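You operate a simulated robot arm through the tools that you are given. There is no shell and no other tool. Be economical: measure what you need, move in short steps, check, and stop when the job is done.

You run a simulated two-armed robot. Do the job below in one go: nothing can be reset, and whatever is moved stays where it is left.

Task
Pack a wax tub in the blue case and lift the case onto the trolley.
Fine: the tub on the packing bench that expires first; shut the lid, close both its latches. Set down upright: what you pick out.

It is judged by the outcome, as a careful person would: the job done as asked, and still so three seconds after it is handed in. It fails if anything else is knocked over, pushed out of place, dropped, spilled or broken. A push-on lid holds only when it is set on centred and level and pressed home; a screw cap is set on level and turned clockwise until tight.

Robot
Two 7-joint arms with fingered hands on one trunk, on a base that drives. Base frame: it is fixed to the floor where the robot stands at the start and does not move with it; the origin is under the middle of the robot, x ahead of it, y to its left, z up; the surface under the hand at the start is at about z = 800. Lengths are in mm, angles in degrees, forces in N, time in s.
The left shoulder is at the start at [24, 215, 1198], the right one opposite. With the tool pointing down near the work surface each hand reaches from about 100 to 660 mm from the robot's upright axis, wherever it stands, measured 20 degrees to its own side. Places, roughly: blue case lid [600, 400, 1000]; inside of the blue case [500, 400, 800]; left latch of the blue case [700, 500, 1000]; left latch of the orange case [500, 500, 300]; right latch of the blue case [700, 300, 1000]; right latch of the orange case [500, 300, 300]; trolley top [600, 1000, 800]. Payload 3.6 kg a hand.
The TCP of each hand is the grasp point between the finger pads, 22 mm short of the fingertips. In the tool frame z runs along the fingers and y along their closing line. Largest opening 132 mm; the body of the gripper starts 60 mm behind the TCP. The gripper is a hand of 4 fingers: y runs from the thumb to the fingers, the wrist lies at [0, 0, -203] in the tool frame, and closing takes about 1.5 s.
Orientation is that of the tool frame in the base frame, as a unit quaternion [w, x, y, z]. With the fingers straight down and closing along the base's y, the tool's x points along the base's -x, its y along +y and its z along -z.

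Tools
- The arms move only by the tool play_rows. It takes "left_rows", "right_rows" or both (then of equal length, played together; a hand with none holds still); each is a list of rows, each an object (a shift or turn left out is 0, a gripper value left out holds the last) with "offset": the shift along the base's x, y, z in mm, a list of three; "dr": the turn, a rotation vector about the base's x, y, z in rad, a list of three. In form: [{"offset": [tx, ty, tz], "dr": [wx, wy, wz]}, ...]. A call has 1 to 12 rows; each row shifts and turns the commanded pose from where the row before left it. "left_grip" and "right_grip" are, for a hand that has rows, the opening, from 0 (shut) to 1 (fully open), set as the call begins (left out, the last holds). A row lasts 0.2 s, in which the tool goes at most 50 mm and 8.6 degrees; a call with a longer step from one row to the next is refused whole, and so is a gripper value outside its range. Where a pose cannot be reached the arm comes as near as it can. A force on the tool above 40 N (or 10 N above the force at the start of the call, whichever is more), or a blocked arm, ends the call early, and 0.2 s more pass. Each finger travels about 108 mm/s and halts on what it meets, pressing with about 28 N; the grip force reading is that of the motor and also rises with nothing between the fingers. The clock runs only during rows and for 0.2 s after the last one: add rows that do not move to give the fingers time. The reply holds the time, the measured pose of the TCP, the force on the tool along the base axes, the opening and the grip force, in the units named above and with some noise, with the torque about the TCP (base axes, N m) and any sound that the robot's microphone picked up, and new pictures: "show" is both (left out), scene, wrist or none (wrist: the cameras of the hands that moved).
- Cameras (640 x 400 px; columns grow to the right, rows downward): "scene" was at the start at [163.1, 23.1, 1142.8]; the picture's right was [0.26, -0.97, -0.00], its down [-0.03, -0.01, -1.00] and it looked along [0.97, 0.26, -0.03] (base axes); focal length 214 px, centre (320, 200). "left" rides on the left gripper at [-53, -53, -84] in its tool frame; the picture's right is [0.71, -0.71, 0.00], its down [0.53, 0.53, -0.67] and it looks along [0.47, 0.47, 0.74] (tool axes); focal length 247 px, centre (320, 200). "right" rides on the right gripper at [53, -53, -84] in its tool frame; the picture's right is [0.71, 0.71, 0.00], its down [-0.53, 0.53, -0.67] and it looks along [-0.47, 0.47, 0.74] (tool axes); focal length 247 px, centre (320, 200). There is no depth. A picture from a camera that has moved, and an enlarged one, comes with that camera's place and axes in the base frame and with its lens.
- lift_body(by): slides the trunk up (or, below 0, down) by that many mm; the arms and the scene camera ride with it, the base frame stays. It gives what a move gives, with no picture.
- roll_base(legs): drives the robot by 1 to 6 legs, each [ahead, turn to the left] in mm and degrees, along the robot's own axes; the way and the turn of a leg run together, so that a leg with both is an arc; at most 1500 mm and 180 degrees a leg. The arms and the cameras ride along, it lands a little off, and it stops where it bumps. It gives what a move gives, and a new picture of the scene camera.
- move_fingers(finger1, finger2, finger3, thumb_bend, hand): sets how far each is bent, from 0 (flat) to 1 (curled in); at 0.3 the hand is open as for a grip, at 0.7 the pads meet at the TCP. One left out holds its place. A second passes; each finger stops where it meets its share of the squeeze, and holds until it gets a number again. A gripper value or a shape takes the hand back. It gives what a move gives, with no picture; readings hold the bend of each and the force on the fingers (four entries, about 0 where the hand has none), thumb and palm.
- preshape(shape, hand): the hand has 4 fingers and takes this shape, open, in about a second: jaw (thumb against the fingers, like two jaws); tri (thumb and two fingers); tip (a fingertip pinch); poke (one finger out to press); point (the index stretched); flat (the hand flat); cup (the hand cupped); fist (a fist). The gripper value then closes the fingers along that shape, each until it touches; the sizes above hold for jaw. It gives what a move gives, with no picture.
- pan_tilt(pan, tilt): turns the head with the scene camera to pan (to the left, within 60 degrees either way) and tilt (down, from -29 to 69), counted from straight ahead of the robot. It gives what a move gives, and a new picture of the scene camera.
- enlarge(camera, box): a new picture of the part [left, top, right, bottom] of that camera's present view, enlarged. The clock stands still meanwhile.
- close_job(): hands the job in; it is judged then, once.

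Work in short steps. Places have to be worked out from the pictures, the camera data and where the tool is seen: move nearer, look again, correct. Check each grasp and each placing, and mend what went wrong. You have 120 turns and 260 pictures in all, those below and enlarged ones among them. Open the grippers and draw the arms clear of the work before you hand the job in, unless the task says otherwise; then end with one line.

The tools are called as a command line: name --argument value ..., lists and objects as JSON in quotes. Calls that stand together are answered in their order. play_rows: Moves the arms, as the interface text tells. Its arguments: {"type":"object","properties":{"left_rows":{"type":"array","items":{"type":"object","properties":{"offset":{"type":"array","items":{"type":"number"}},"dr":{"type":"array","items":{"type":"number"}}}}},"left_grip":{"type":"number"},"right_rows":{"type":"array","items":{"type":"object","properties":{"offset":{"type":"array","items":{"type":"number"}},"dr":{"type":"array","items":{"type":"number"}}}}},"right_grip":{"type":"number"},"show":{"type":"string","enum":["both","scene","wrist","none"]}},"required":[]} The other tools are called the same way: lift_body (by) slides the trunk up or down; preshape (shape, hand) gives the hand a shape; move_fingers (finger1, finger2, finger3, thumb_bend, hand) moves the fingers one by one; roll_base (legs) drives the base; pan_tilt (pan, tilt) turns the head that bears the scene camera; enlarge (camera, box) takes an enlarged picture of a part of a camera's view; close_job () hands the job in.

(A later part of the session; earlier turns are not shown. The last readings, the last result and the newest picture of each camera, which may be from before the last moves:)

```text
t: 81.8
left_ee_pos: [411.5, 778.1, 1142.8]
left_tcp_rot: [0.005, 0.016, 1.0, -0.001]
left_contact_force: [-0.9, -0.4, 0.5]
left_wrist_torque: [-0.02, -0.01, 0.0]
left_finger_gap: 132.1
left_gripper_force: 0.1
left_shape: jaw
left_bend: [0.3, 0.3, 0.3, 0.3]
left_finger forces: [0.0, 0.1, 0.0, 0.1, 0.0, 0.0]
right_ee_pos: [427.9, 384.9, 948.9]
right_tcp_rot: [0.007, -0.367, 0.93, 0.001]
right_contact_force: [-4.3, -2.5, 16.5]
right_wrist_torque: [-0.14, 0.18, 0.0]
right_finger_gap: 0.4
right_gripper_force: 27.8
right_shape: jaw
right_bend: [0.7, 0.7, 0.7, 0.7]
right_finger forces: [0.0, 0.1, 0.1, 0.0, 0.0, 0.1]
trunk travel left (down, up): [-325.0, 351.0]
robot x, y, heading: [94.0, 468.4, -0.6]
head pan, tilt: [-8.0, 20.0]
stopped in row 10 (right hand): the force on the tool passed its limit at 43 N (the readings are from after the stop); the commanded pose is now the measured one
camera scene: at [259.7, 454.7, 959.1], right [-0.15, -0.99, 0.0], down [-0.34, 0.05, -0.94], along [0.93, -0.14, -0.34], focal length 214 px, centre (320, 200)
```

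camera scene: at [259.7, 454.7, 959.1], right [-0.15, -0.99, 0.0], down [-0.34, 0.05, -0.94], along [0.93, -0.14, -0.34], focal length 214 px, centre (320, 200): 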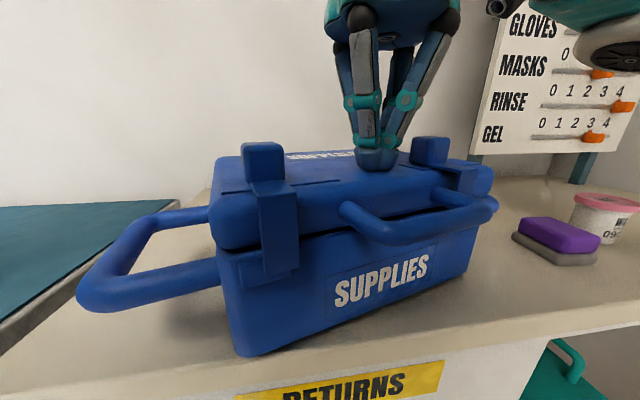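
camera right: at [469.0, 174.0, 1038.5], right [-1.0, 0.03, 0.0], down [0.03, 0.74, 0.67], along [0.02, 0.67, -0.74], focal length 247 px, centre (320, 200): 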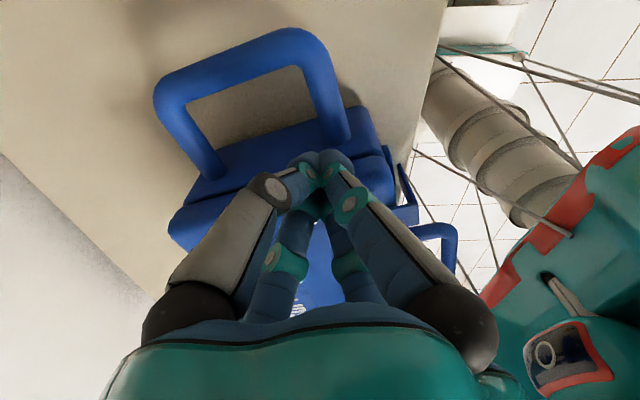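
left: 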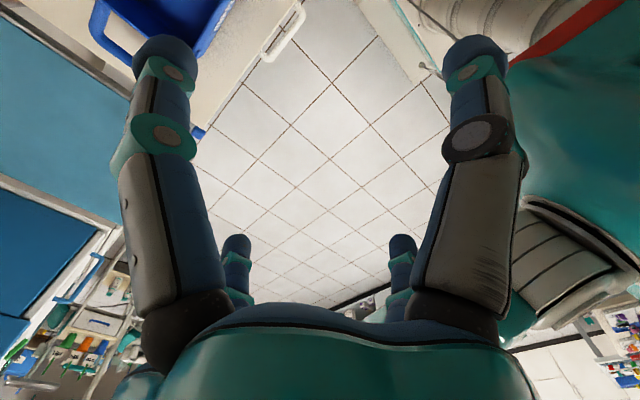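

The lid is solid (43 N). I raise a few mm and push the right knob outward.

play_rows --right_rows '[{"offset": [0, 0, 6]}, {"offset": [2.4, -7.6, 0]}, {"offset": [2.4, -7.6, 0]}, {"offset": [2.4, -7.6, 0]}, {"offset": [2.4, -7.6, 0]}, {"offset": [2.4, -7.6, 0]}, {}]' --show "scene"

play_rows --right_rows '[{"offset": [1.8, -5.7, 0]}, {"offset": [1.2, -3.8, 0]}, {"offset": [1.2, -3.8, 0]}, {}]' --show "scene"

```text
t: 83.4
left_ee_pos: [411.7, 777.3, 1142.4]
left_tcp_rot: [0.004, 0.015, 1.0, -0.001]
left_contact_force: [0.2, 0.5, -0.5]
left_wrist_torque: [0.01, 0.0, 0.02]
left_finger_gap: 131.9
left_gripper_force: 0.0
left_shape: jaw
left_bend: [0.3, 0.3, 0.3, 0.3]
left_finger forces: [0.0, 0.0, 0.1, 0.0, 0.0, 0.0]
right_ee_pos: [441.1, 346.5, 953.8]
right_tcp_rot: [0.004, -0.366, 0.931, 0.001]
right_contact_force: [-0.5, 1.0, -0.1]
right_wrist_torque: [-0.02, -0.02, 0.02]
right_finger_gap: 0.0
right_gripper_force: 27.9
right_shape: jaw
right_bend: [0.7, 0.7, 0.7, 0.7]
right_finger forces: [0.0, 0.0, 0.1, 0.0, 0.2, 0.1]
trunk travel left (down, up): [-325.0, 351.0]
robot x, y, heading: [92.0, 471.4, -0.8]
head pan, tilt: [-8.0, 20.0]
camera scene: at [260.5, 454.6, 958.9], right [-0.15, -0.99, 0.0], down [-0.34, 0.05, -0.94], along [0.93, -0.14, -0.34], focal length 214 px, centre (320, 200)
```

scene: 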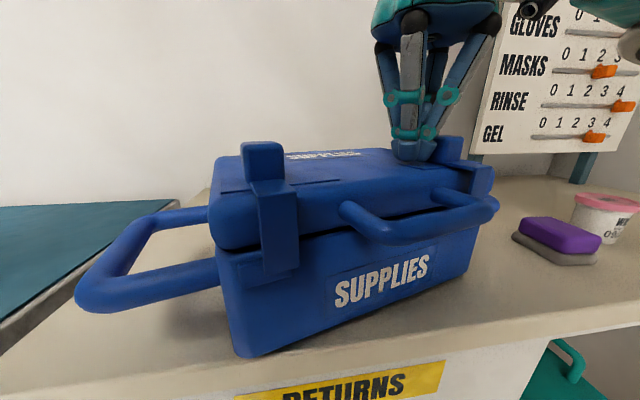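

```text
t: 84.4
left_ee_pos: [411.4, 777.3, 1142.7]
left_tcp_rot: [0.004, 0.016, 1.0, -0.002]
left_contact_force: [0.1, -0.3, -0.6]
left_wrist_torque: [0.0, 0.0, 0.0]
left_finger_gap: 132.0
left_gripper_force: 0.1
left_shape: jaw
left_bend: [0.3, 0.3, 0.3, 0.3]
left_finger forces: [0.1, 0.0, 0.1, 0.0, 0.0, 0.0]
right_ee_pos: [444.4, 332.4, 953.8]
right_tcp_rot: [0.004, -0.367, 0.93, 0.002]
right_contact_force: [0.5, 3.5, 1.5]
right_wrist_torque: [0.01, -0.01, 0.02]
right_finger_gap: 0.1
right_gripper_force: 28.0
right_shape: jaw
right_bend: [0.7, 0.7, 0.7, 0.7]
right_finger forces: [0.0, 0.0, 0.1, 0.0, 3.7, 0.0]
trunk travel left (down, up): [-325.0, 351.0]
robot x, y, heading: [92.2, 470.6, -0.7]
head pan, tilt: [-8.0, 20.0]
camera scene: at [260.3, 455.0, 959.0], right [-0.15, -0.99, 0.0], down [-0.34, 0.05, -0.94], along [0.93, -0.14, -0.34], focal length 214 px, centre (320, 200)
```

scene: 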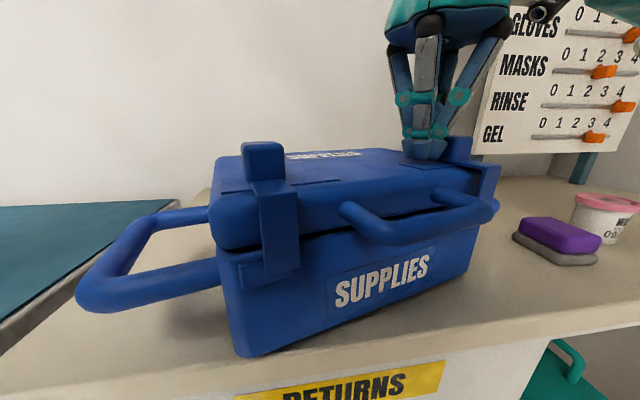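

Reaching its stop (3.5 N). I press 4 mm more to be sure, then withdraw.

play_rows --right_rows '[{"offset": [1.2, -3.8, 0]}, {}]' --show "none"

play_rows --right_rows '[{"offset": [-3, 9, 0]}, {"offset": [0, 0, 45]}, {"offset": [-10, 0, 45]}, {"offset": [-20, -20, 35]}, {"offset": [-20, -40, 0]}, {"offset": [-20, -40, 0]}, {}]' --show "scene"

enlarge --camera "scene" --box '[190, 120, 520, 320]'

```text
t: 85.0
left_ee_pos: [411.1, 778.0, 1142.6]
left_tcp_rot: [0.004, 0.016, 1.0, -0.001]
left_contact_force: [0.3, 0.6, -0.3]
left_wrist_torque: [0.0, -0.02, -0.04]
left_finger_gap: 132.0
left_gripper_force: 0.0
left_shape: jaw
left_bend: [0.3, 0.3, 0.3, 0.3]
left_finger forces: [0.0, 0.1, 0.0, 0.0, 0.0, 0.1]
right_ee_pos: [447.8, 329.1, 953.2]
right_tcp_rot: [0.005, -0.367, 0.93, 0.001]
right_contact_force: [-0.3, 5.4, 5.5]
right_wrist_torque: [-0.06, -0.06, 0.04]
right_finger_gap: 0.1
right_gripper_force: 27.8
right_shape: jaw
right_bend: [0.7, 0.7, 0.7, 0.7]
right_finger forces: [0.0, 0.0, 0.0, 0.1, 3.8, 0.0]
trunk travel left (down, up): [-325.0, 351.0]
robot x, y, heading: [90.5, 475.6, -0.9]
head pan, tilt: [-8.0, 20.0]
```

```text
t: 86.6
left_ee_pos: [412.5, 777.8, 1142.2]
left_tcp_rot: [0.005, 0.015, 1.0, -0.002]
left_contact_force: [-0.8, -0.2, 0.4]
left_wrist_torque: [0.02, -0.01, 0.0]
left_finger_gap: 132.2
left_gripper_force: 0.0
left_shape: jaw
left_bend: [0.3, 0.3, 0.3, 0.3]
left_finger forces: [0.0, 0.1, 0.0, 0.0, 0.0, 0.1]
right_ee_pos: [371.9, 237.9, 1077.2]
right_tcp_rot: [0.005, -0.366, 0.93, 0.001]
right_contact_force: [-0.6, -0.9, -0.4]
right_wrist_torque: [-0.01, -0.02, 0.02]
right_finger_gap: 0.0
right_gripper_force: 28.1
right_shape: jaw
right_bend: [0.7, 0.7, 0.7, 0.7]
right_finger forces: [0.0, 0.1, 0.0, 0.0, 0.0, 0.0]
trunk travel left (down, up): [-325.0, 351.0]
robot x, y, heading: [87.9, 470.6, -0.7]
head pan, tilt: [-8.0, 20.0]
camera scene: at [260.7, 454.8, 958.8], right [-0.15, -0.99, 0.0], down [-0.34, 0.05, -0.94], along [0.93, -0.14, -0.34], focal length 214 px, centre (320, 200)
```

scene: 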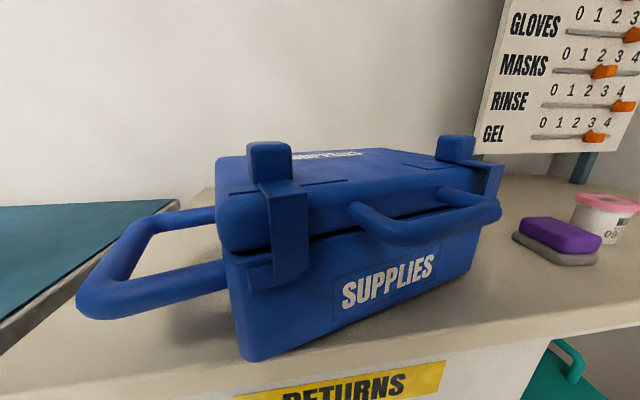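

```text
1.94 times, centred on (355, 220) of scene
camera zoom: at [260.7, 454.8, 958.8], right [-0.15, -0.99, 0.0], down [-0.34, 0.05, -0.94], along [0.93, -0.14, -0.34], focal length 416 px, centre (252, 161)
```

zoom: 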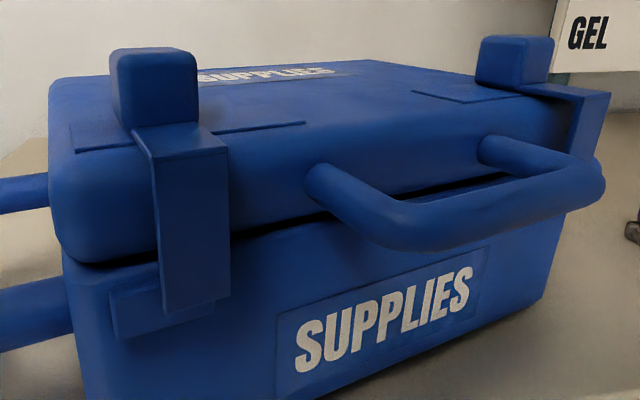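

Both latches are out over their nubs and symmetric. Next I bring both hands, yawed to the case, above its end handles (left ≈ (437, 568), right ≈ (543, 234)).

play_rows --left_rows '[{"offset": [4, -35, -15], "dr": [0, 0, -0.074]}, {"offset": [4, -35, -20], "dr": [0, 0, -0.074]}, {"offset": [4, -35, -25], "dr": [0, 0, -0.074]}, {"offset": [4, -35, -25], "dr": [0, 0, -0.074]}, {"offset": [4, -35, -30], "dr": [0, 0, -0.074]}, {"offset": [5, -34, -30], "dr": [0, 0, -0.074]}, {}]' --right_rows '[{"offset": [28.5, -1, -12], "dr": [0, 0, 0.0575]}, {"offset": [28.5, -1, -13], "dr": [0, 0, 0.0575]}, {"offset": [28.5, -1, -13], "dr": [0, 0, 0.0575]}, {"offset": [28.5, -1, -13], "dr": [0, 0, 0.0575]}, {"offset": [28.5, 0, -13], "dr": [0, 0, 0.0575]}, {"offset": [28.5, 0, -13], "dr": [0, 0, 0.0575]}, {}]' --left_grip 0.5 --right_grip 0.5

```text
t: 88.2
left_ee_pos: [437.8, 567.4, 997.8]
left_tcp_rot: [0.005, 0.236, 0.972, -0.003]
left_contact_force: [0.0, 0.2, 0.0]
left_wrist_torque: [0.02, -0.02, 0.0]
left_finger_gap: 66.2
left_gripper_force: 0.0
left_shape: jaw
left_bend: [0.36, 0.36, 0.36, 0.7]
left_finger forces: [0.1, 0.0, 0.1, 0.0, 0.0, 0.1]
right_ee_pos: [544.0, 234.0, 1003.0]
right_tcp_rot: [0.005, -0.521, 0.854, 0.001]
right_contact_force: [-0.2, -0.3, 0.5]
right_wrist_torque: [0.0, 0.0, 0.01]
right_finger_gap: 65.8
right_gripper_force: 0.1
right_shape: jaw
right_bend: [0.36, 0.36, 0.36, 0.7]
right_finger forces: [0.0, 0.0, 0.0, 0.0, 0.0, 0.0]
trunk travel left (down, up): [-325.0, 351.0]
robot x, y, heading: [88.6, 471.5, -0.6]
head pan, tilt: [-8.0, 20.0]
camera scene: at [260.3, 454.6, 959.0], right [-0.15, -0.99, 0.0], down [-0.34, 0.05, -0.94], along [0.93, -0.14, -0.34], focal length 214 px, centre (320, 200)
camera right: at [565.9, 160.8, 1086.1], right [-0.95, -0.31, -0.01], down [-0.23, 0.7, 0.67], along [-0.2, 0.64, -0.74], focal length 247 px, centre (320, 200)
camera left: at [459.2, 495.8, 1081.7], right [-0.95, -0.3, 0.0], down [-0.23, 0.71, 0.66], along [-0.2, 0.63, -0.75], focal length 247 px, centre (320, 200)
```

scene: 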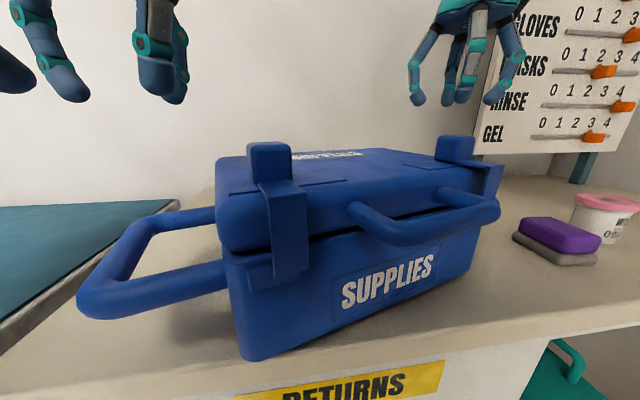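
right: 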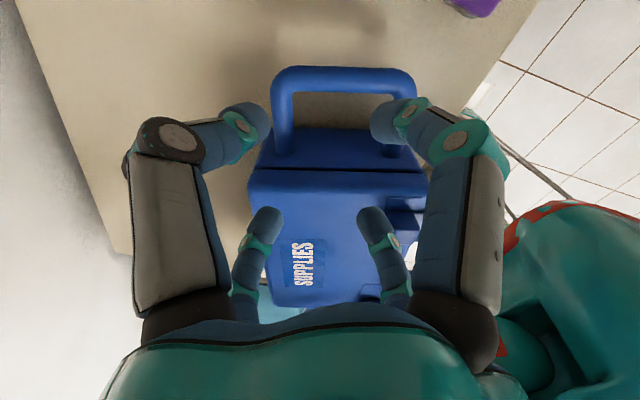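
left: 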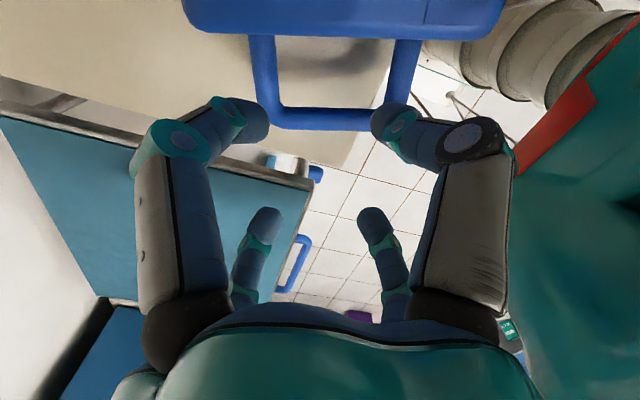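

Triangulated bars: left ≈ (424, 587, 856), right ≈ (527, 217, 856). I correct and lower both hands to just above the bars.

play_rows --left_rows '[{"offset": [-14, 19.5, 0]}, {"offset": [0, 0, -30]}, {"offset": [0, 0, -30]}, {"offset": [0, 0, -30]}, {}]' --right_rows '[{"offset": [-17, -17, 0]}, {"offset": [0, 0, -32]}, {"offset": [0, 0, -32]}, {"offset": [0, 0, -32]}, {}]'

```text
t: 89.4
left_ee_pos: [421.4, 588.6, 908.4]
left_tcp_rot: [0.004, 0.236, 0.972, -0.003]
left_contact_force: [-0.3, 0.2, -0.1]
left_wrist_torque: [-0.02, 0.02, -0.01]
left_finger_gap: 66.4
left_gripper_force: 0.0
left_shape: jaw
left_bend: [0.36, 0.36, 0.36, 0.7]
left_finger forces: [0.1, 0.0, 0.0, 0.1, 0.0, 0.0]
right_ee_pos: [526.3, 216.4, 903.8]
right_tcp_rot: [0.006, -0.52, 0.854, 0.002]
right_contact_force: [-0.2, -0.4, 0.1]
right_wrist_torque: [0.02, 0.0, 0.01]
right_finger_gap: 65.9
right_gripper_force: 0.1
right_shape: jaw
right_bend: [0.36, 0.36, 0.36, 0.7]
right_finger forces: [0.0, 0.0, 0.1, 0.1, 0.0, 0.0]
trunk travel left (down, up): [-325.0, 351.0]
robot x, y, heading: [90.2, 470.0, -0.4]
head pan, tilt: [-8.0, 20.0]
camera scene: at [260.4, 454.6, 959.0], right [-0.15, -0.99, 0.0], down [-0.34, 0.05, -0.94], along [0.93, -0.14, -0.34], focal length 214 px, centre (320, 200)
camera right: at [548.6, 143.9, 987.5], right [-0.95, -0.3, -0.01], down [-0.23, 0.7, 0.67], along [-0.2, 0.64, -0.74], focal length 247 px, centre (320, 200)
camera left: at [444.8, 518.3, 993.2], right [-0.95, -0.3, 0.0], down [-0.23, 0.71, 0.66], along [-0.2, 0.63, -0.75], focal length 247 px, centre (320, 200)
```

scene: 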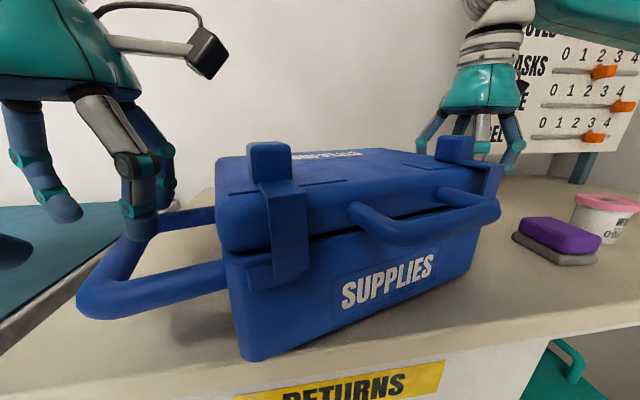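
right: 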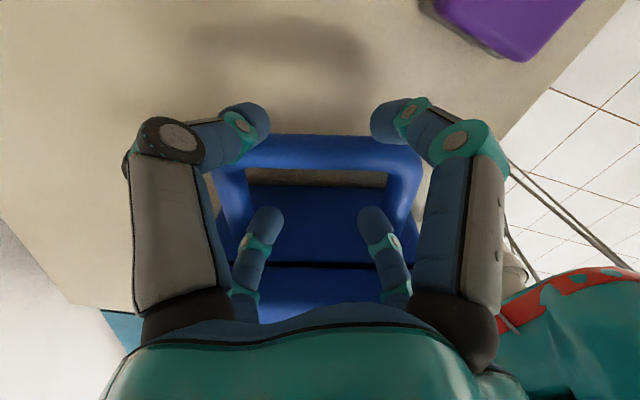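
left: 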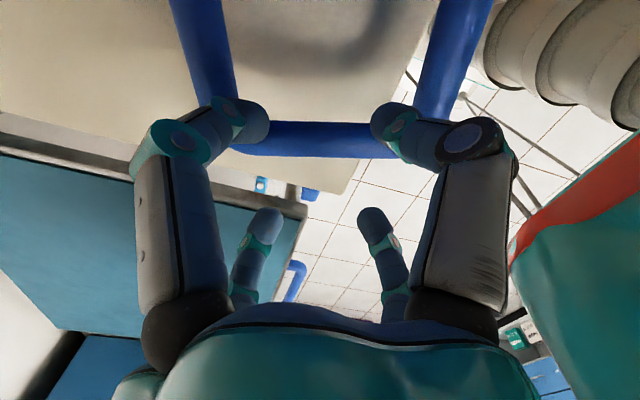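

Alignment is within a few mm. I descend so the bars lie at the grasp points.

play_rows --left_rows '[{"offset": [1, -3, 0]}, {"offset": [0, 0, -20]}, {"offset": [0, 0, -20]}, {"offset": [0, 0, -12]}, {}]' --right_rows '[{"offset": [-7, -4, 0]}, {"offset": [0, 0, -18]}, {"offset": [0, 0, -18]}, {"offset": [0, 0, -12]}, {}]'

```text
t: 90.6
left_ee_pos: [424.7, 585.0, 854.9]
left_tcp_rot: [0.003, 0.235, 0.972, -0.003]
left_contact_force: [-0.2, -1.1, 0.7]
left_wrist_torque: [0.01, -0.02, -0.03]
left_finger_gap: 66.4
left_gripper_force: 0.1
left_shape: jaw
left_bend: [0.36, 0.36, 0.36, 0.7]
left_finger forces: [0.1, 0.0, 0.0, 0.1, 0.0, 0.0]
right_ee_pos: [520.4, 212.4, 856.2]
right_tcp_rot: [0.004, -0.521, 0.854, 0.002]
right_contact_force: [2.5, 0.2, -0.1]
right_wrist_torque: [-0.04, 0.05, -0.03]
right_finger_gap: 65.0
right_gripper_force: 0.0
right_shape: jaw
right_bend: [0.36, 0.37, 0.36, 0.7]
right_finger forces: [0.0, 1.9, 0.0, 0.0, 0.0, 0.1]
trunk travel left (down, up): [-325.0, 351.0]
robot x, y, heading: [90.1, 469.1, -0.6]
head pan, tilt: [-8.0, 20.0]
camera scene: at [260.8, 454.6, 958.9], right [-0.15, -0.99, 0.0], down [-0.34, 0.05, -0.94], along [0.93, -0.14, -0.34], focal length 214 px, centre (320, 200)
camera right: at [541.7, 139.5, 938.8], right [-0.95, -0.3, -0.01], down [-0.23, 0.7, 0.67], along [-0.2, 0.64, -0.74], focal length 247 px, centre (320, 200)
camera left: at [446.3, 515.0, 939.6], right [-0.95, -0.3, 0.0], down [-0.23, 0.71, 0.66], along [-0.2, 0.63, -0.75], focal length 247 px, centre (320, 200)
```

scene: 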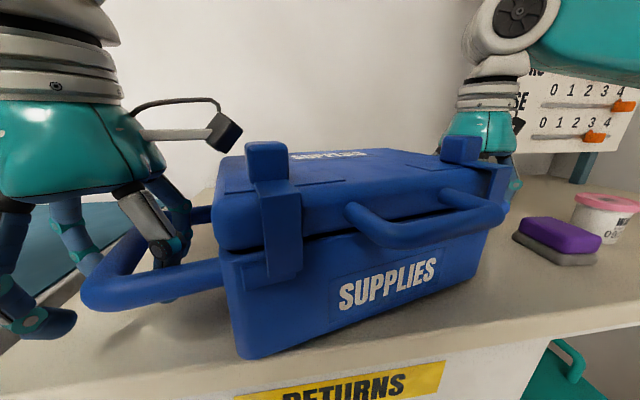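
right: 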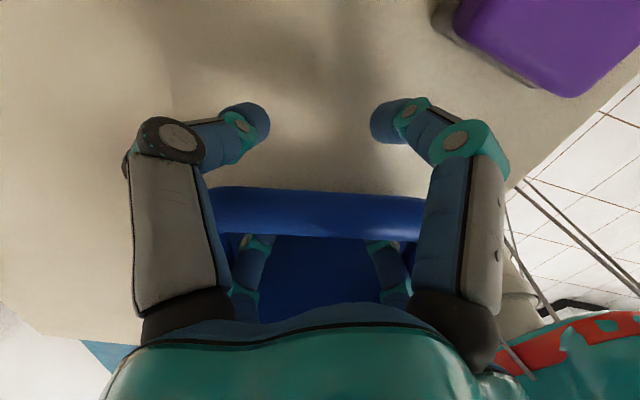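
left: 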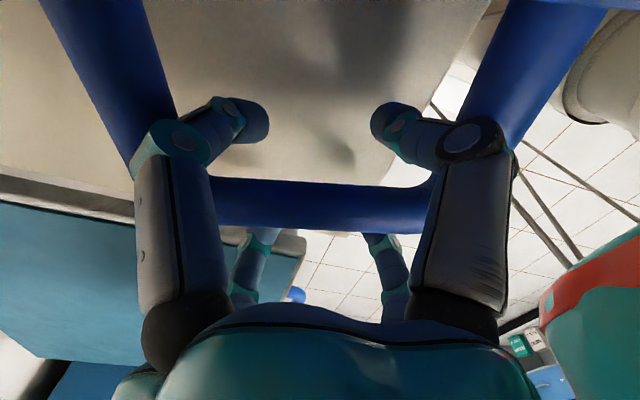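

Both bars are within the cages. I close both hands.

play_rows --left_rows '[{}, {}, {}, {}, {}, {}]' --right_rows '[{}, {}, {}, {}, {}, {}]' --left_grip 0.0 --right_grip 0.0

```text
t: 92.0
left_ee_pos: [424.6, 585.5, 854.6]
left_tcp_rot: [0.004, 0.235, 0.972, -0.003]
left_contact_force: [1.8, -1.6, 0.7]
left_wrist_torque: [0.05, 0.02, -0.01]
left_finger_gap: 5.3
left_gripper_force: 27.7
left_shape: jaw
left_bend: [0.77, 0.7, 0.7, 0.77]
left_finger forces: [11.9, 14.8, 12.5, 0.0, 19.2, 0.0]
right_ee_pos: [518.6, 211.8, 857.3]
right_tcp_rot: [0.003, -0.521, 0.854, 0.001]
right_contact_force: [-1.8, 2.6, 0.4]
right_wrist_torque: [-0.04, 0.0, 0.64]
right_finger_gap: 0.1
right_gripper_force: 28.0
right_shape: jaw
right_bend: [0.7, 0.84, 0.7, 0.74]
right_finger forces: [36.7, 10.0, 55.5, 0.1, 20.5, 0.1]
trunk travel left (down, up): [-325.0, 351.0]
robot x, y, heading: [90.6, 468.1, -0.5]
head pan, tilt: [-8.0, 20.0]
camera scene: at [261.1, 454.5, 958.8], right [-0.15, -0.99, 0.0], down [-0.34, 0.05, -0.94], along [0.93, -0.14, -0.34], focal length 214 px, centre (320, 200)
camera right: at [541.9, 139.6, 938.9], right [-0.95, -0.3, -0.01], down [-0.23, 0.7, 0.67], along [-0.2, 0.64, -0.74], focal length 247 px, centre (320, 200)
camera left: at [446.6, 515.0, 939.7], right [-0.95, -0.3, 0.0], down [-0.23, 0.71, 0.66], along [-0.2, 0.63, -0.75], focal length 247 px, centre (320, 200)
```

scene: 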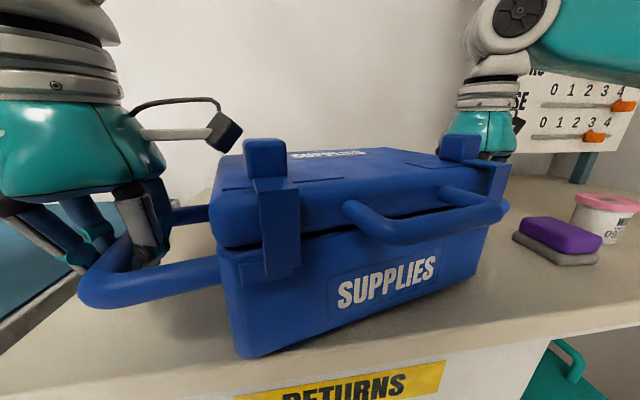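
right: 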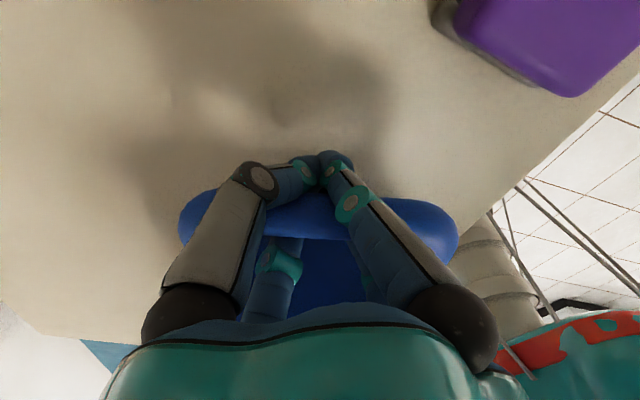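
left: 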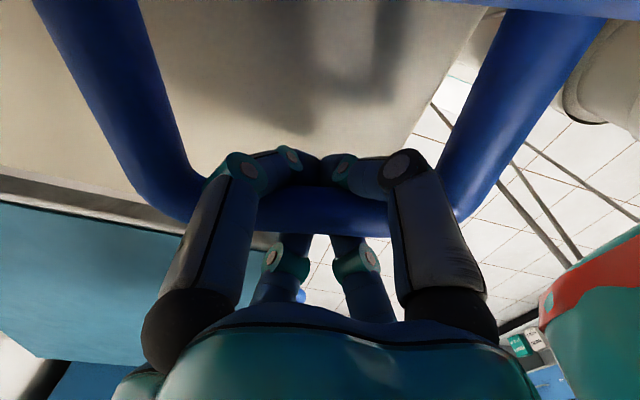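

Both bars are encircled. I lift with the trunk so both hands rise together: first 25 mm.

lift_body --by 25

pan_tilt --pan -8 --tilt 30

```text
t: 92.7
left_ee_pos: [424.3, 585.0, 879.8]
left_tcp_rot: [0.003, 0.236, 0.972, -0.002]
left_contact_force: [1.4, 4.5, -5.5]
left_wrist_torque: [0.05, 0.05, -0.01]
left_finger_gap: 5.1
left_gripper_force: 28.0
left_shape: jaw
left_bend: [0.77, 0.7, 0.7, 0.77]
left_finger forces: [9.6, 16.9, 13.7, 0.0, 18.9, 0.1]
right_ee_pos: [522.4, 212.7, 882.5]
right_tcp_rot: [0.003, -0.52, 0.854, 0.001]
right_contact_force: [-1.3, -4.2, -6.0]
right_wrist_torque: [0.0, 0.02, 0.7]
right_finger_gap: 0.0
right_gripper_force: 28.0
right_shape: jaw
right_bend: [0.7, 0.84, 0.7, 0.74]
right_finger forces: [40.2, 9.9, 55.1, 0.0, 21.6, 0.0]
trunk travel left (down, up): [-350.0, 326.0]
robot x, y, heading: [87.6, 470.1, -0.8]
head pan, tilt: [-8.0, 20.0]
```

```text
t: 93.4
left_ee_pos: [424.5, 584.6, 880.3]
left_tcp_rot: [0.003, 0.235, 0.972, -0.003]
left_contact_force: [0.9, 7.1, -5.9]
left_wrist_torque: [0.02, 0.01, -0.05]
left_finger_gap: 5.5
left_gripper_force: 27.8
left_shape: jaw
left_bend: [0.77, 0.7, 0.7, 0.77]
left_finger forces: [9.2, 17.7, 14.8, 0.0, 18.5, 0.1]
right_ee_pos: [520.9, 211.8, 881.7]
right_tcp_rot: [0.004, -0.521, 0.854, 0.002]
right_contact_force: [-0.3, -5.8, -6.3]
right_wrist_torque: [0.06, 0.0, 0.68]
right_finger_gap: 0.0
right_gripper_force: 28.4
right_shape: jaw
right_bend: [0.7, 0.84, 0.7, 0.74]
right_finger forces: [41.0, 9.9, 54.0, 0.0, 22.6, 0.0]
trunk travel left (down, up): [-350.0, 326.0]
robot x, y, heading: [90.4, 468.4, -0.7]
head pan, tilt: [-8.0, 30.0]
camera scene: at [258.0, 454.9, 968.7], right [-0.15, -0.99, 0.0], down [-0.5, 0.07, -0.87], along [0.86, -0.13, -0.5], focal length 214 px, centre (320, 200)
```

scene: 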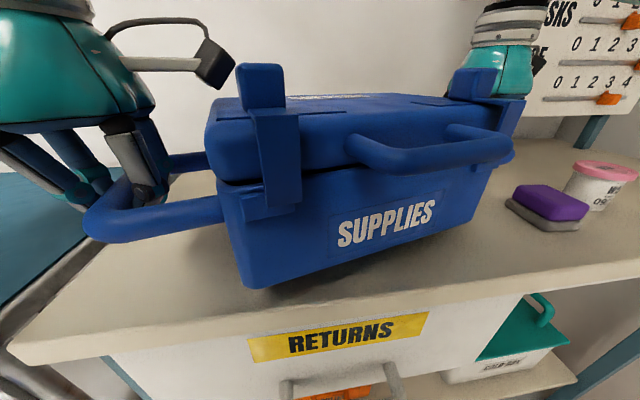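

The case (~1.2 kg) hangs level on both hands. I raise another 90 mm and check.

lift_body --by 90

roll_base --legs '[[-150, 0]]'

```text
t: 94.7
left_ee_pos: [423.0, 583.9, 969.2]
left_tcp_rot: [0.002, 0.235, 0.972, -0.003]
left_contact_force: [-1.1, 9.2, -4.8]
left_wrist_torque: [-0.03, -0.02, 0.0]
left_finger_gap: 5.1
left_gripper_force: 27.8
left_shape: jaw
left_bend: [0.77, 0.7, 0.7, 0.77]
left_finger forces: [8.6, 18.4, 15.9, 0.0, 18.0, 0.1]
right_ee_pos: [522.3, 212.3, 971.8]
right_tcp_rot: [0.003, -0.52, 0.854, 0.001]
right_contact_force: [0.6, -8.8, -5.9]
right_wrist_torque: [0.07, 0.0, 0.68]
right_finger_gap: 0.0
right_gripper_force: 28.0
right_shape: jaw
right_bend: [0.7, 0.84, 0.7, 0.74]
right_finger forces: [41.8, 9.9, 53.2, 0.0, 23.5, 0.1]
trunk travel left (down, up): [-440.0, 236.0]
robot x, y, heading: [89.6, 471.9, -0.6]
head pan, tilt: [-8.0, 30.0]
```

```text
t: 96.1
left_ee_pos: [272.0, 585.2, 971.4]
left_tcp_rot: [0.004, 0.236, 0.972, -0.003]
left_contact_force: [-1.8, 11.4, -4.9]
left_wrist_torque: [-0.06, -0.04, 0.0]
left_finger_gap: 5.2
left_gripper_force: 27.9
left_shape: jaw
left_bend: [0.77, 0.7, 0.7, 0.77]
left_finger forces: [8.2, 18.8, 16.4, 0.0, 17.7, 0.0]
right_ee_pos: [368.5, 213.0, 974.6]
right_tcp_rot: [0.005, -0.52, 0.854, 0.001]
right_contact_force: [0.6, -11.1, -5.2]
right_wrist_torque: [0.04, -0.01, 0.66]
right_finger_gap: 0.0
right_gripper_force: 28.3
right_shape: jaw
right_bend: [0.7, 0.84, 0.7, 0.74]
right_finger forces: [42.4, 9.9, 52.9, 0.0, 24.3, 0.0]
trunk travel left (down, up): [-440.0, 236.0]
robot x, y, heading: [-55.7, 470.1, -0.5]
head pan, tilt: [-8.0, 30.0]
camera scene: at [104.6, 456.3, 1061.7], right [-0.15, -0.99, 0.0], down [-0.49, 0.07, -0.87], along [0.86, -0.13, -0.5], focal length 214 px, centre (320, 200)
```

scene: 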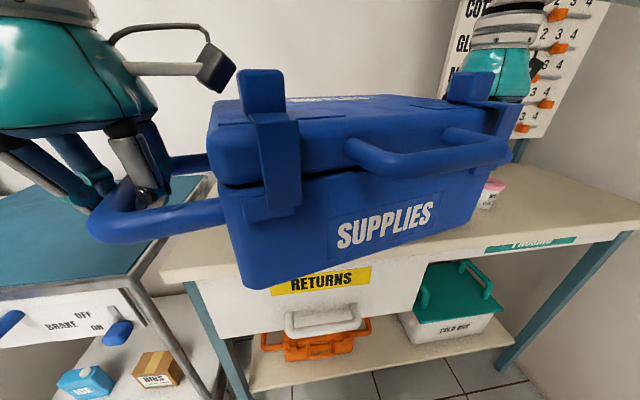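

Stable. The hands squeeze the case slightly (±11 N); I relax them 1.5 mm each outward and look at the trolley's brake.

play_rows --left_rows '[{"offset": [0, 1.5, 0]}, {}]' --right_rows '[{"offset": [0, -1.5, 0]}, {}]' --show "none"

enlarge --camera "scene" --box '[0, 260, 200, 400]'

```text
t: 96.7
left_ee_pos: [274.4, 587.5, 970.8]
left_tcp_rot: [0.004, 0.236, 0.972, -0.004]
left_contact_force: [4.6, -11.2, -5.0]
left_wrist_torque: [0.14, 0.08, -0.02]
left_finger_gap: 5.4
left_gripper_force: 27.8
left_shape: jaw
left_bend: [0.77, 0.7, 0.7, 0.77]
left_finger forces: [13.2, 12.4, 9.5, 0.0, 21.7, 0.0]
right_ee_pos: [370.3, 213.6, 973.9]
right_tcp_rot: [0.004, -0.522, 0.853, 0.002]
right_contact_force: [-4.4, 11.0, -5.8]
right_wrist_torque: [-0.09, 0.01, 0.66]
right_finger_gap: 0.0
right_gripper_force: 28.1
right_shape: jaw
right_bend: [0.7, 0.84, 0.7, 0.74]
right_finger forces: [30.9, 11.4, 58.6, 0.0, 20.2, 0.1]
trunk travel left (down, up): [-440.0, 236.0]
robot x, y, heading: [-57.6, 468.7, -0.9]
head pan, tilt: [-8.0, 30.0]
```

```text
2.86 times, centred on (100, 330) of scene
camera zoom: at [106.5, 456.3, 1061.3], right [-0.15, -0.99, 0.0], down [-0.5, 0.07, -0.87], along [0.86, -0.13, -0.5], focal length 613 px, centre (949, -171)
```

zoom: 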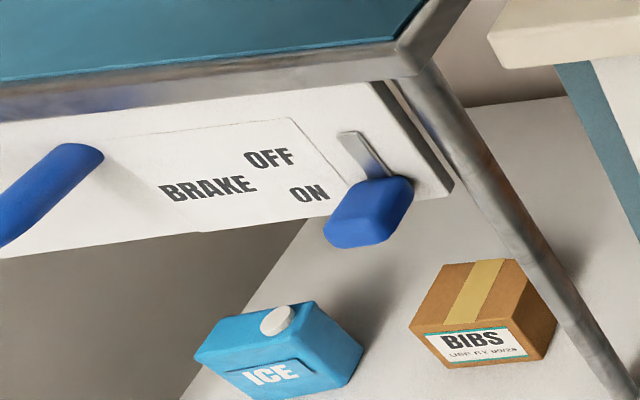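

The brake lever is ON, good. I back up further and turn left with the case held high.

roll_base --legs '[[-165, 0], [0, 45]]'

```text
t: 100.8
left_ee_pos: [-76.5, 792.7, 971.2]
left_tcp_rot: [0.005, -0.157, 0.988, -0.004]
left_contact_force: [0.3, 0.3, -6.1]
left_wrist_torque: [0.02, 0.02, -0.07]
left_finger_gap: 4.7
left_gripper_force: 28.3
left_shape: jaw
left_bend: [0.77, 0.7, 0.7, 0.75]
left_finger forces: [8.8, 13.6, 9.6, 0.0, 15.0, 0.0]
right_ee_pos: [256.4, 600.5, 973.2]
right_tcp_rot: [0.0, 0.811, -0.585, -0.003]
right_contact_force: [-1.5, -0.6, -4.4]
right_wrist_torque: [-0.11, -0.04, 0.46]
right_finger_gap: 0.0
right_gripper_force: 28.2
right_shape: jaw
right_bend: [0.7, 0.84, 0.7, 0.74]
right_finger forces: [29.5, 14.3, 52.8, 0.0, 26.4, 0.1]
trunk travel left (down, up): [-440.0, 236.0]
robot x, y, heading: [-199.4, 446.8, 44.5]
head pan, tilt: [-8.0, 30.0]
stopped in leg 2: the robot was blocked; the commanded pose is now the measured one
camera scene: at [-73.7, 556.3, 1061.4], right [0.6, -0.8, 0.0], down [-0.4, -0.3, -0.87], along [0.69, 0.52, -0.5], focal length 214 px, centre (320, 200)
```

scene: 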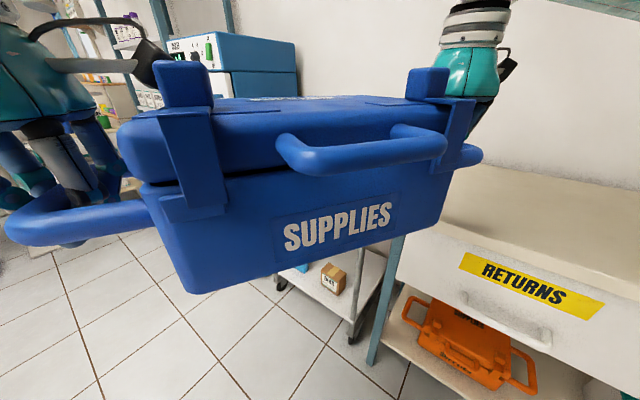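

Something behind blocked the last degree; the grip is intact. I drive ahead along this heading and finish the turn there.

roll_base --legs '[[140, 0], [0, 45]]'

```text
t: 104.4
left_ee_pos: [-257.2, 878.6, 972.8]
left_tcp_rot: [0.01, -0.522, 0.853, -0.001]
left_contact_force: [-0.6, 1.8, -5.8]
left_wrist_torque: [0.05, 0.02, -0.06]
left_finger_gap: 4.5
left_gripper_force: 27.7
left_shape: jaw
left_bend: [0.77, 0.7, 0.7, 0.74]
left_finger forces: [7.6, 11.4, 6.9, 0.1, 12.1, 0.0]
right_ee_pos: [114.4, 976.4, 974.9]
right_tcp_rot: [0.002, 0.973, -0.231, -0.003]
right_contact_force: [-0.8, -1.7, -5.2]
right_wrist_torque: [-0.05, -0.05, 0.44]
right_finger_gap: 0.1
right_gripper_force: 27.9
right_shape: jaw
right_bend: [0.7, 0.84, 0.7, 0.74]
right_finger forces: [28.6, 15.4, 51.5, 0.1, 25.0, 0.0]
trunk travel left (down, up): [-440.0, 236.0]
robot x, y, heading: [-58.7, 543.2, 89.6]
head pan, tilt: [-8.0, 30.0]
stopped in leg 2: the robot was blocked; the commanded pose is now the measured one
camera scene: at [-49.5, 712.4, 1061.5], right [0.99, -0.15, 0.0], down [-0.07, -0.5, -0.87], along [0.13, 0.86, -0.5], focal length 214 px, centre (320, 200)
```

scene: 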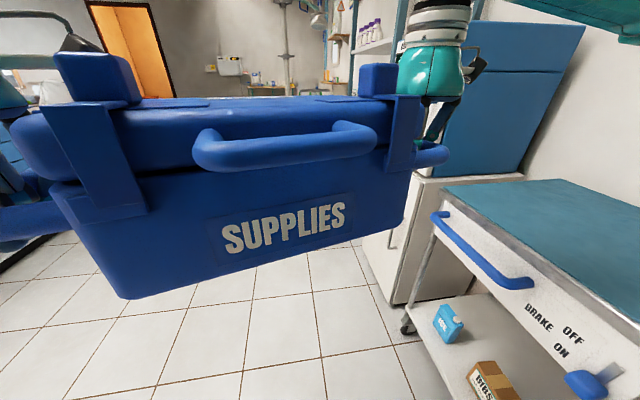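

Facing along the aisle, the case level. To keep the case clear of the autoclave when turning in, I shift it 110 mm to the robot's left with both arms together.

play_rows --left_rows '[{"offset": [-13, 0, 0]}, {"offset": [-16, 0, 0]}, {"offset": [-17, 0, 0]}, {"offset": [-17, 0, 0]}, {"offset": [-17, 0, 0]}, {"offset": [-17, 0, 0]}, {"offset": [-13, 0, 0]}, {}]' --right_rows '[{"offset": [-13, 0, 0]}, {"offset": [-16, 0, 0]}, {"offset": [-17, 0, 0]}, {"offset": [-17, 0, 0]}, {"offset": [-17, 0, 0]}, {"offset": [-17, 0, 0]}, {"offset": [-13, 0, 0]}, {}]' --show "scene"

```text
t: 106.2
left_ee_pos: [-365.4, 879.8, 973.9]
left_tcp_rot: [0.009, -0.521, 0.854, -0.001]
left_contact_force: [2.3, 1.5, -5.0]
left_wrist_torque: [0.0, 0.08, -0.05]
left_finger_gap: 5.1
left_gripper_force: 28.2
left_shape: jaw
left_bend: [0.77, 0.7, 0.7, 0.74]
left_finger forces: [7.8, 10.3, 6.1, 0.0, 11.7, 0.1]
right_ee_pos: [7.3, 976.8, 974.4]
right_tcp_rot: [0.001, 0.973, -0.233, -0.004]
right_contact_force: [-1.1, -1.1, -5.4]
right_wrist_torque: [0.02, -0.03, 0.51]
right_finger_gap: 0.0
right_gripper_force: 28.0
right_shape: jaw
right_bend: [0.7, 0.85, 0.7, 0.74]
right_finger forces: [29.2, 14.8, 52.0, 0.1, 23.3, 0.1]
trunk travel left (down, up): [-440.0, 236.0]
robot x, y, heading: [-59.7, 544.9, 89.4]
head pan, tilt: [-8.0, 30.0]
camera scene: at [-46.5, 713.0, 1061.3], right [0.99, -0.15, 0.0], down [-0.08, -0.5, -0.87], along [0.13, 0.86, -0.5], focal length 214 px, centre (320, 200)
```

scene: 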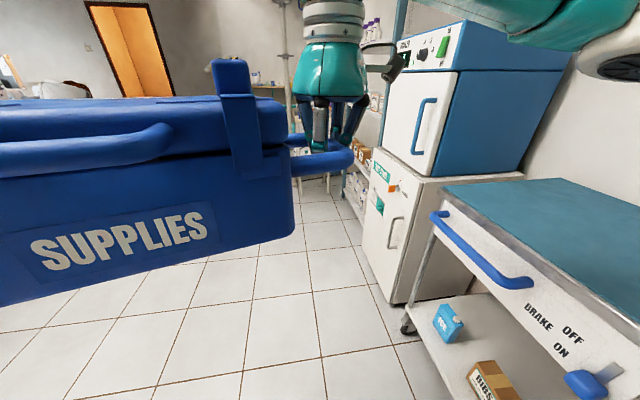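

The right elbow would pass near the autoclave, so I veer left while driving ahead.

roll_base --legs '[[0, 15], [305, 0]]'

```text
t: 109.2
left_ee_pos: [-513.5, 1092.5, 974.0]
left_tcp_rot: [0.009, -0.625, 0.781, 0.001]
left_contact_force: [-1.8, 0.8, -6.8]
left_wrist_torque: [-0.01, 0.01, -0.06]
left_finger_gap: 5.0
left_gripper_force: 27.9
left_shape: jaw
left_bend: [0.77, 0.7, 0.7, 0.74]
left_finger forces: [6.5, 11.3, 6.8, 0.1, 10.5, 0.1]
right_ee_pos: [-177.5, 1280.0, 974.0]
right_tcp_rot: [0.003, 0.994, -0.108, -0.002]
right_contact_force: [2.3, 0.2, -5.7]
right_wrist_torque: [-0.01, -0.07, 0.51]
right_finger_gap: 0.2
right_gripper_force: 28.1
right_shape: jaw
right_bend: [0.7, 0.85, 0.7, 0.74]
right_finger forces: [31.2, 13.9, 50.5, 0.0, 23.1, 0.0]
trunk travel left (down, up): [-440.0, 236.0]
robot x, y, heading: [-132.0, 843.4, 103.9]
head pan, tilt: [-8.0, 30.0]
camera scene: at [-164.1, 1011.5, 1061.2], right [0.99, 0.1, 0.0], down [0.05, -0.5, -0.86], along [-0.09, 0.86, -0.5], focal length 214 px, centre (320, 200)
```

scene: 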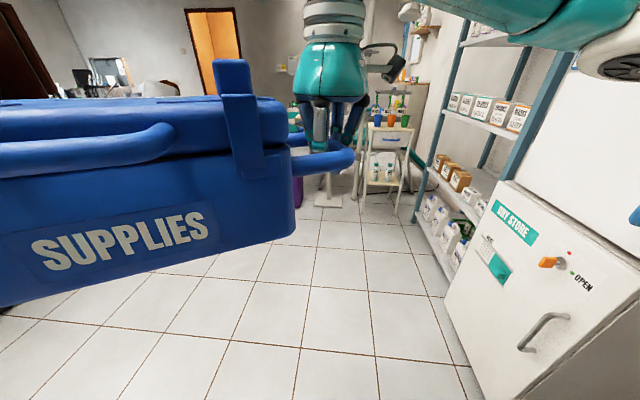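

At (-132, 843). I turn right in two stages.

roll_base --legs '[[0, -60]]'

roll_base --legs '[[0, -44]]'

```text
t: 111.7
left_ee_pos: [-193.7, 1293.9, 974.0]
left_tcp_rot: [0.005, -0.239, 0.971, -0.002]
left_contact_force: [0.5, 0.6, -6.0]
left_wrist_torque: [-0.01, 0.03, 0.0]
left_finger_gap: 4.8
left_gripper_force: 27.8
left_shape: jaw
left_bend: [0.77, 0.7, 0.7, 0.74]
left_finger forces: [6.9, 8.9, 4.7, 0.0, 9.0, 0.0]
right_ee_pos: [166.3, 1158.2, 974.6]
right_tcp_rot: [0.002, 0.858, -0.513, -0.004]
right_contact_force: [-1.3, -0.7, -5.0]
right_wrist_torque: [0.0, 0.02, 0.61]
right_finger_gap: 0.0
right_gripper_force: 28.0
right_shape: jaw
right_bend: [0.7, 0.85, 0.7, 0.74]
right_finger forces: [30.8, 13.2, 50.1, 0.0, 19.7, 0.1]
trunk travel left (down, up): [-440.0, 236.0]
robot x, y, heading: [-172.7, 869.3, 52.5]
head pan, tilt: [-8.0, 30.0]
stopped in leg 1: the robot was blocked; the commanded pose is now the measured one
camera scene: at [-58.1, 991.8, 1061.1], right [0.7, -0.71, 0.0], down [-0.36, -0.35, -0.86], along [0.62, 0.61, -0.5], focal length 214 px, centre (320, 200)
```

scene: 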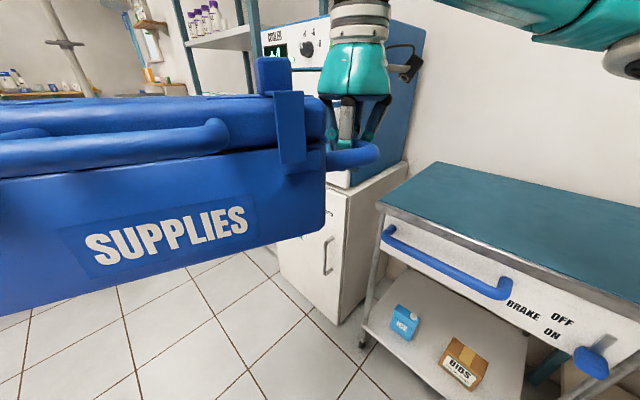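

```text
t: 114.4
left_ee_pos: [114.5, 1188.8, 976.3]
left_tcp_rot: [0.005, 0.143, 0.99, -0.003]
left_contact_force: [1.3, 0.2, -5.8]
left_wrist_torque: [0.07, 0.07, -0.03]
left_finger_gap: 4.7
left_gripper_force: 28.0
left_shape: jaw
left_bend: [0.77, 0.7, 0.7, 0.74]
left_finger forces: [6.6, 8.1, 3.9, 0.0, 6.6, 0.1]
right_ee_pos: [276.8, 839.8, 974.7]
right_tcp_rot: [-0.001, -0.603, 0.798, 0.005]
right_contact_force: [-1.7, -1.4, -4.5]
right_wrist_torque: [0.02, 0.0, 0.58]
right_finger_gap: 0.0
right_gripper_force: 28.4
right_shape: jaw
right_bend: [0.7, 0.85, 0.7, 0.74]
right_finger forces: [30.1, 0.6, 47.3, 0.1, 18.1, 0.0]
trunk travel left (down, up): [-440.0, 236.0]
robot x, y, heading: [-171.9, 905.7, 8.1]
head pan, tilt: [-8.0, 30.0]
stopped in leg 1: the robot was blocked; the commanded pose is now the measured one
camera scene: at [-4.6, 914.9, 1061.2], right [0.0, -1.0, 0.0], down [-0.5, 0.0, -0.86], along [0.86, 0.01, -0.5], focal length 214 px, centre (320, 200)
```

scene: 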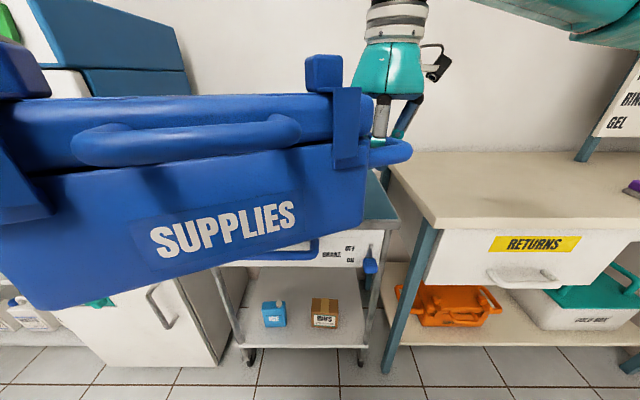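

Facing the trolley with heading 8°. I straighten and tilt the head to get a better look at the trolley top.

roll_base --legs '[[0, -8]]'

pan_tilt --pan 0 --tilt 40

```text
t: 115.4
left_ee_pos: [151.0, 1149.4, 974.8]
left_tcp_rot: [0.005, 0.211, 0.977, -0.004]
left_contact_force: [2.1, 1.0, -6.1]
left_wrist_torque: [0.03, 0.02, -0.04]
left_finger_gap: 4.9
left_gripper_force: 28.2
left_shape: jaw
left_bend: [0.77, 0.7, 0.7, 0.74]
left_finger forces: [6.1, 8.3, 3.8, 0.1, 6.7, 0.0]
right_ee_pos: [263.3, 780.4, 976.5]
right_tcp_rot: [0.001, -0.546, 0.838, 0.003]
right_contact_force: [-1.3, -0.5, -6.5]
right_wrist_torque: [0.0, 0.02, 0.62]
right_finger_gap: 0.0
right_gripper_force: 28.2
right_shape: jaw
right_bend: [0.7, 0.85, 0.7, 0.74]
right_finger forces: [31.5, 0.6, 48.0, 0.0, 17.2, 0.0]
trunk travel left (down, up): [-440.0, 236.0]
robot x, y, heading: [-170.5, 911.5, 0.3]
head pan, tilt: [-8.0, 30.0]
camera scene: at [-5.1, 900.8, 1061.3], right [-0.14, -0.99, 0.0], down [-0.5, 0.07, -0.87], along [0.86, -0.12, -0.5], focal length 214 px, centre (320, 200)
```

scene: 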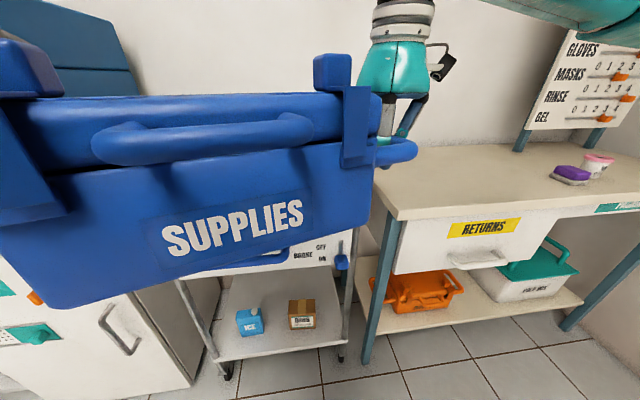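

```text
t: 116.2
left_ee_pos: [150.3, 1149.2, 974.5]
left_tcp_rot: [0.005, 0.212, 0.977, -0.004]
left_contact_force: [1.4, 0.0, -4.9]
left_wrist_torque: [0.0, 0.01, -0.01]
left_finger_gap: 4.5
left_gripper_force: 28.0
left_shape: jaw
left_bend: [0.77, 0.7, 0.7, 0.74]
left_finger forces: [6.1, 8.0, 3.8, 0.0, 6.4, 0.1]
right_ee_pos: [263.9, 782.3, 976.3]
right_tcp_rot: [0.001, -0.547, 0.837, 0.004]
right_contact_force: [-0.6, 0.5, -5.2]
right_wrist_torque: [0.0, 0.01, 0.63]
right_finger_gap: 0.0
right_gripper_force: 27.5
right_shape: jaw
right_bend: [0.7, 0.85, 0.7, 0.74]
right_finger forces: [31.0, 0.6, 47.6, 0.0, 17.1, 0.0]
trunk travel left (down, up): [-440.0, 236.0]
robot x, y, heading: [-170.7, 911.1, 0.2]
head pan, tilt: [0.0, 40.0]
camera scene: at [-10.0, 913.7, 1046.1], right [0.0, -1.0, 0.0], down [-0.64, 0.0, -0.77], along [0.77, 0.0, -0.64], focal length 214 px, centre (320, 200)
```

scene: 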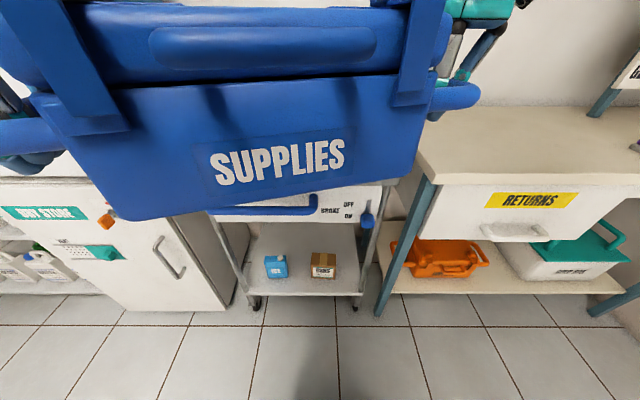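

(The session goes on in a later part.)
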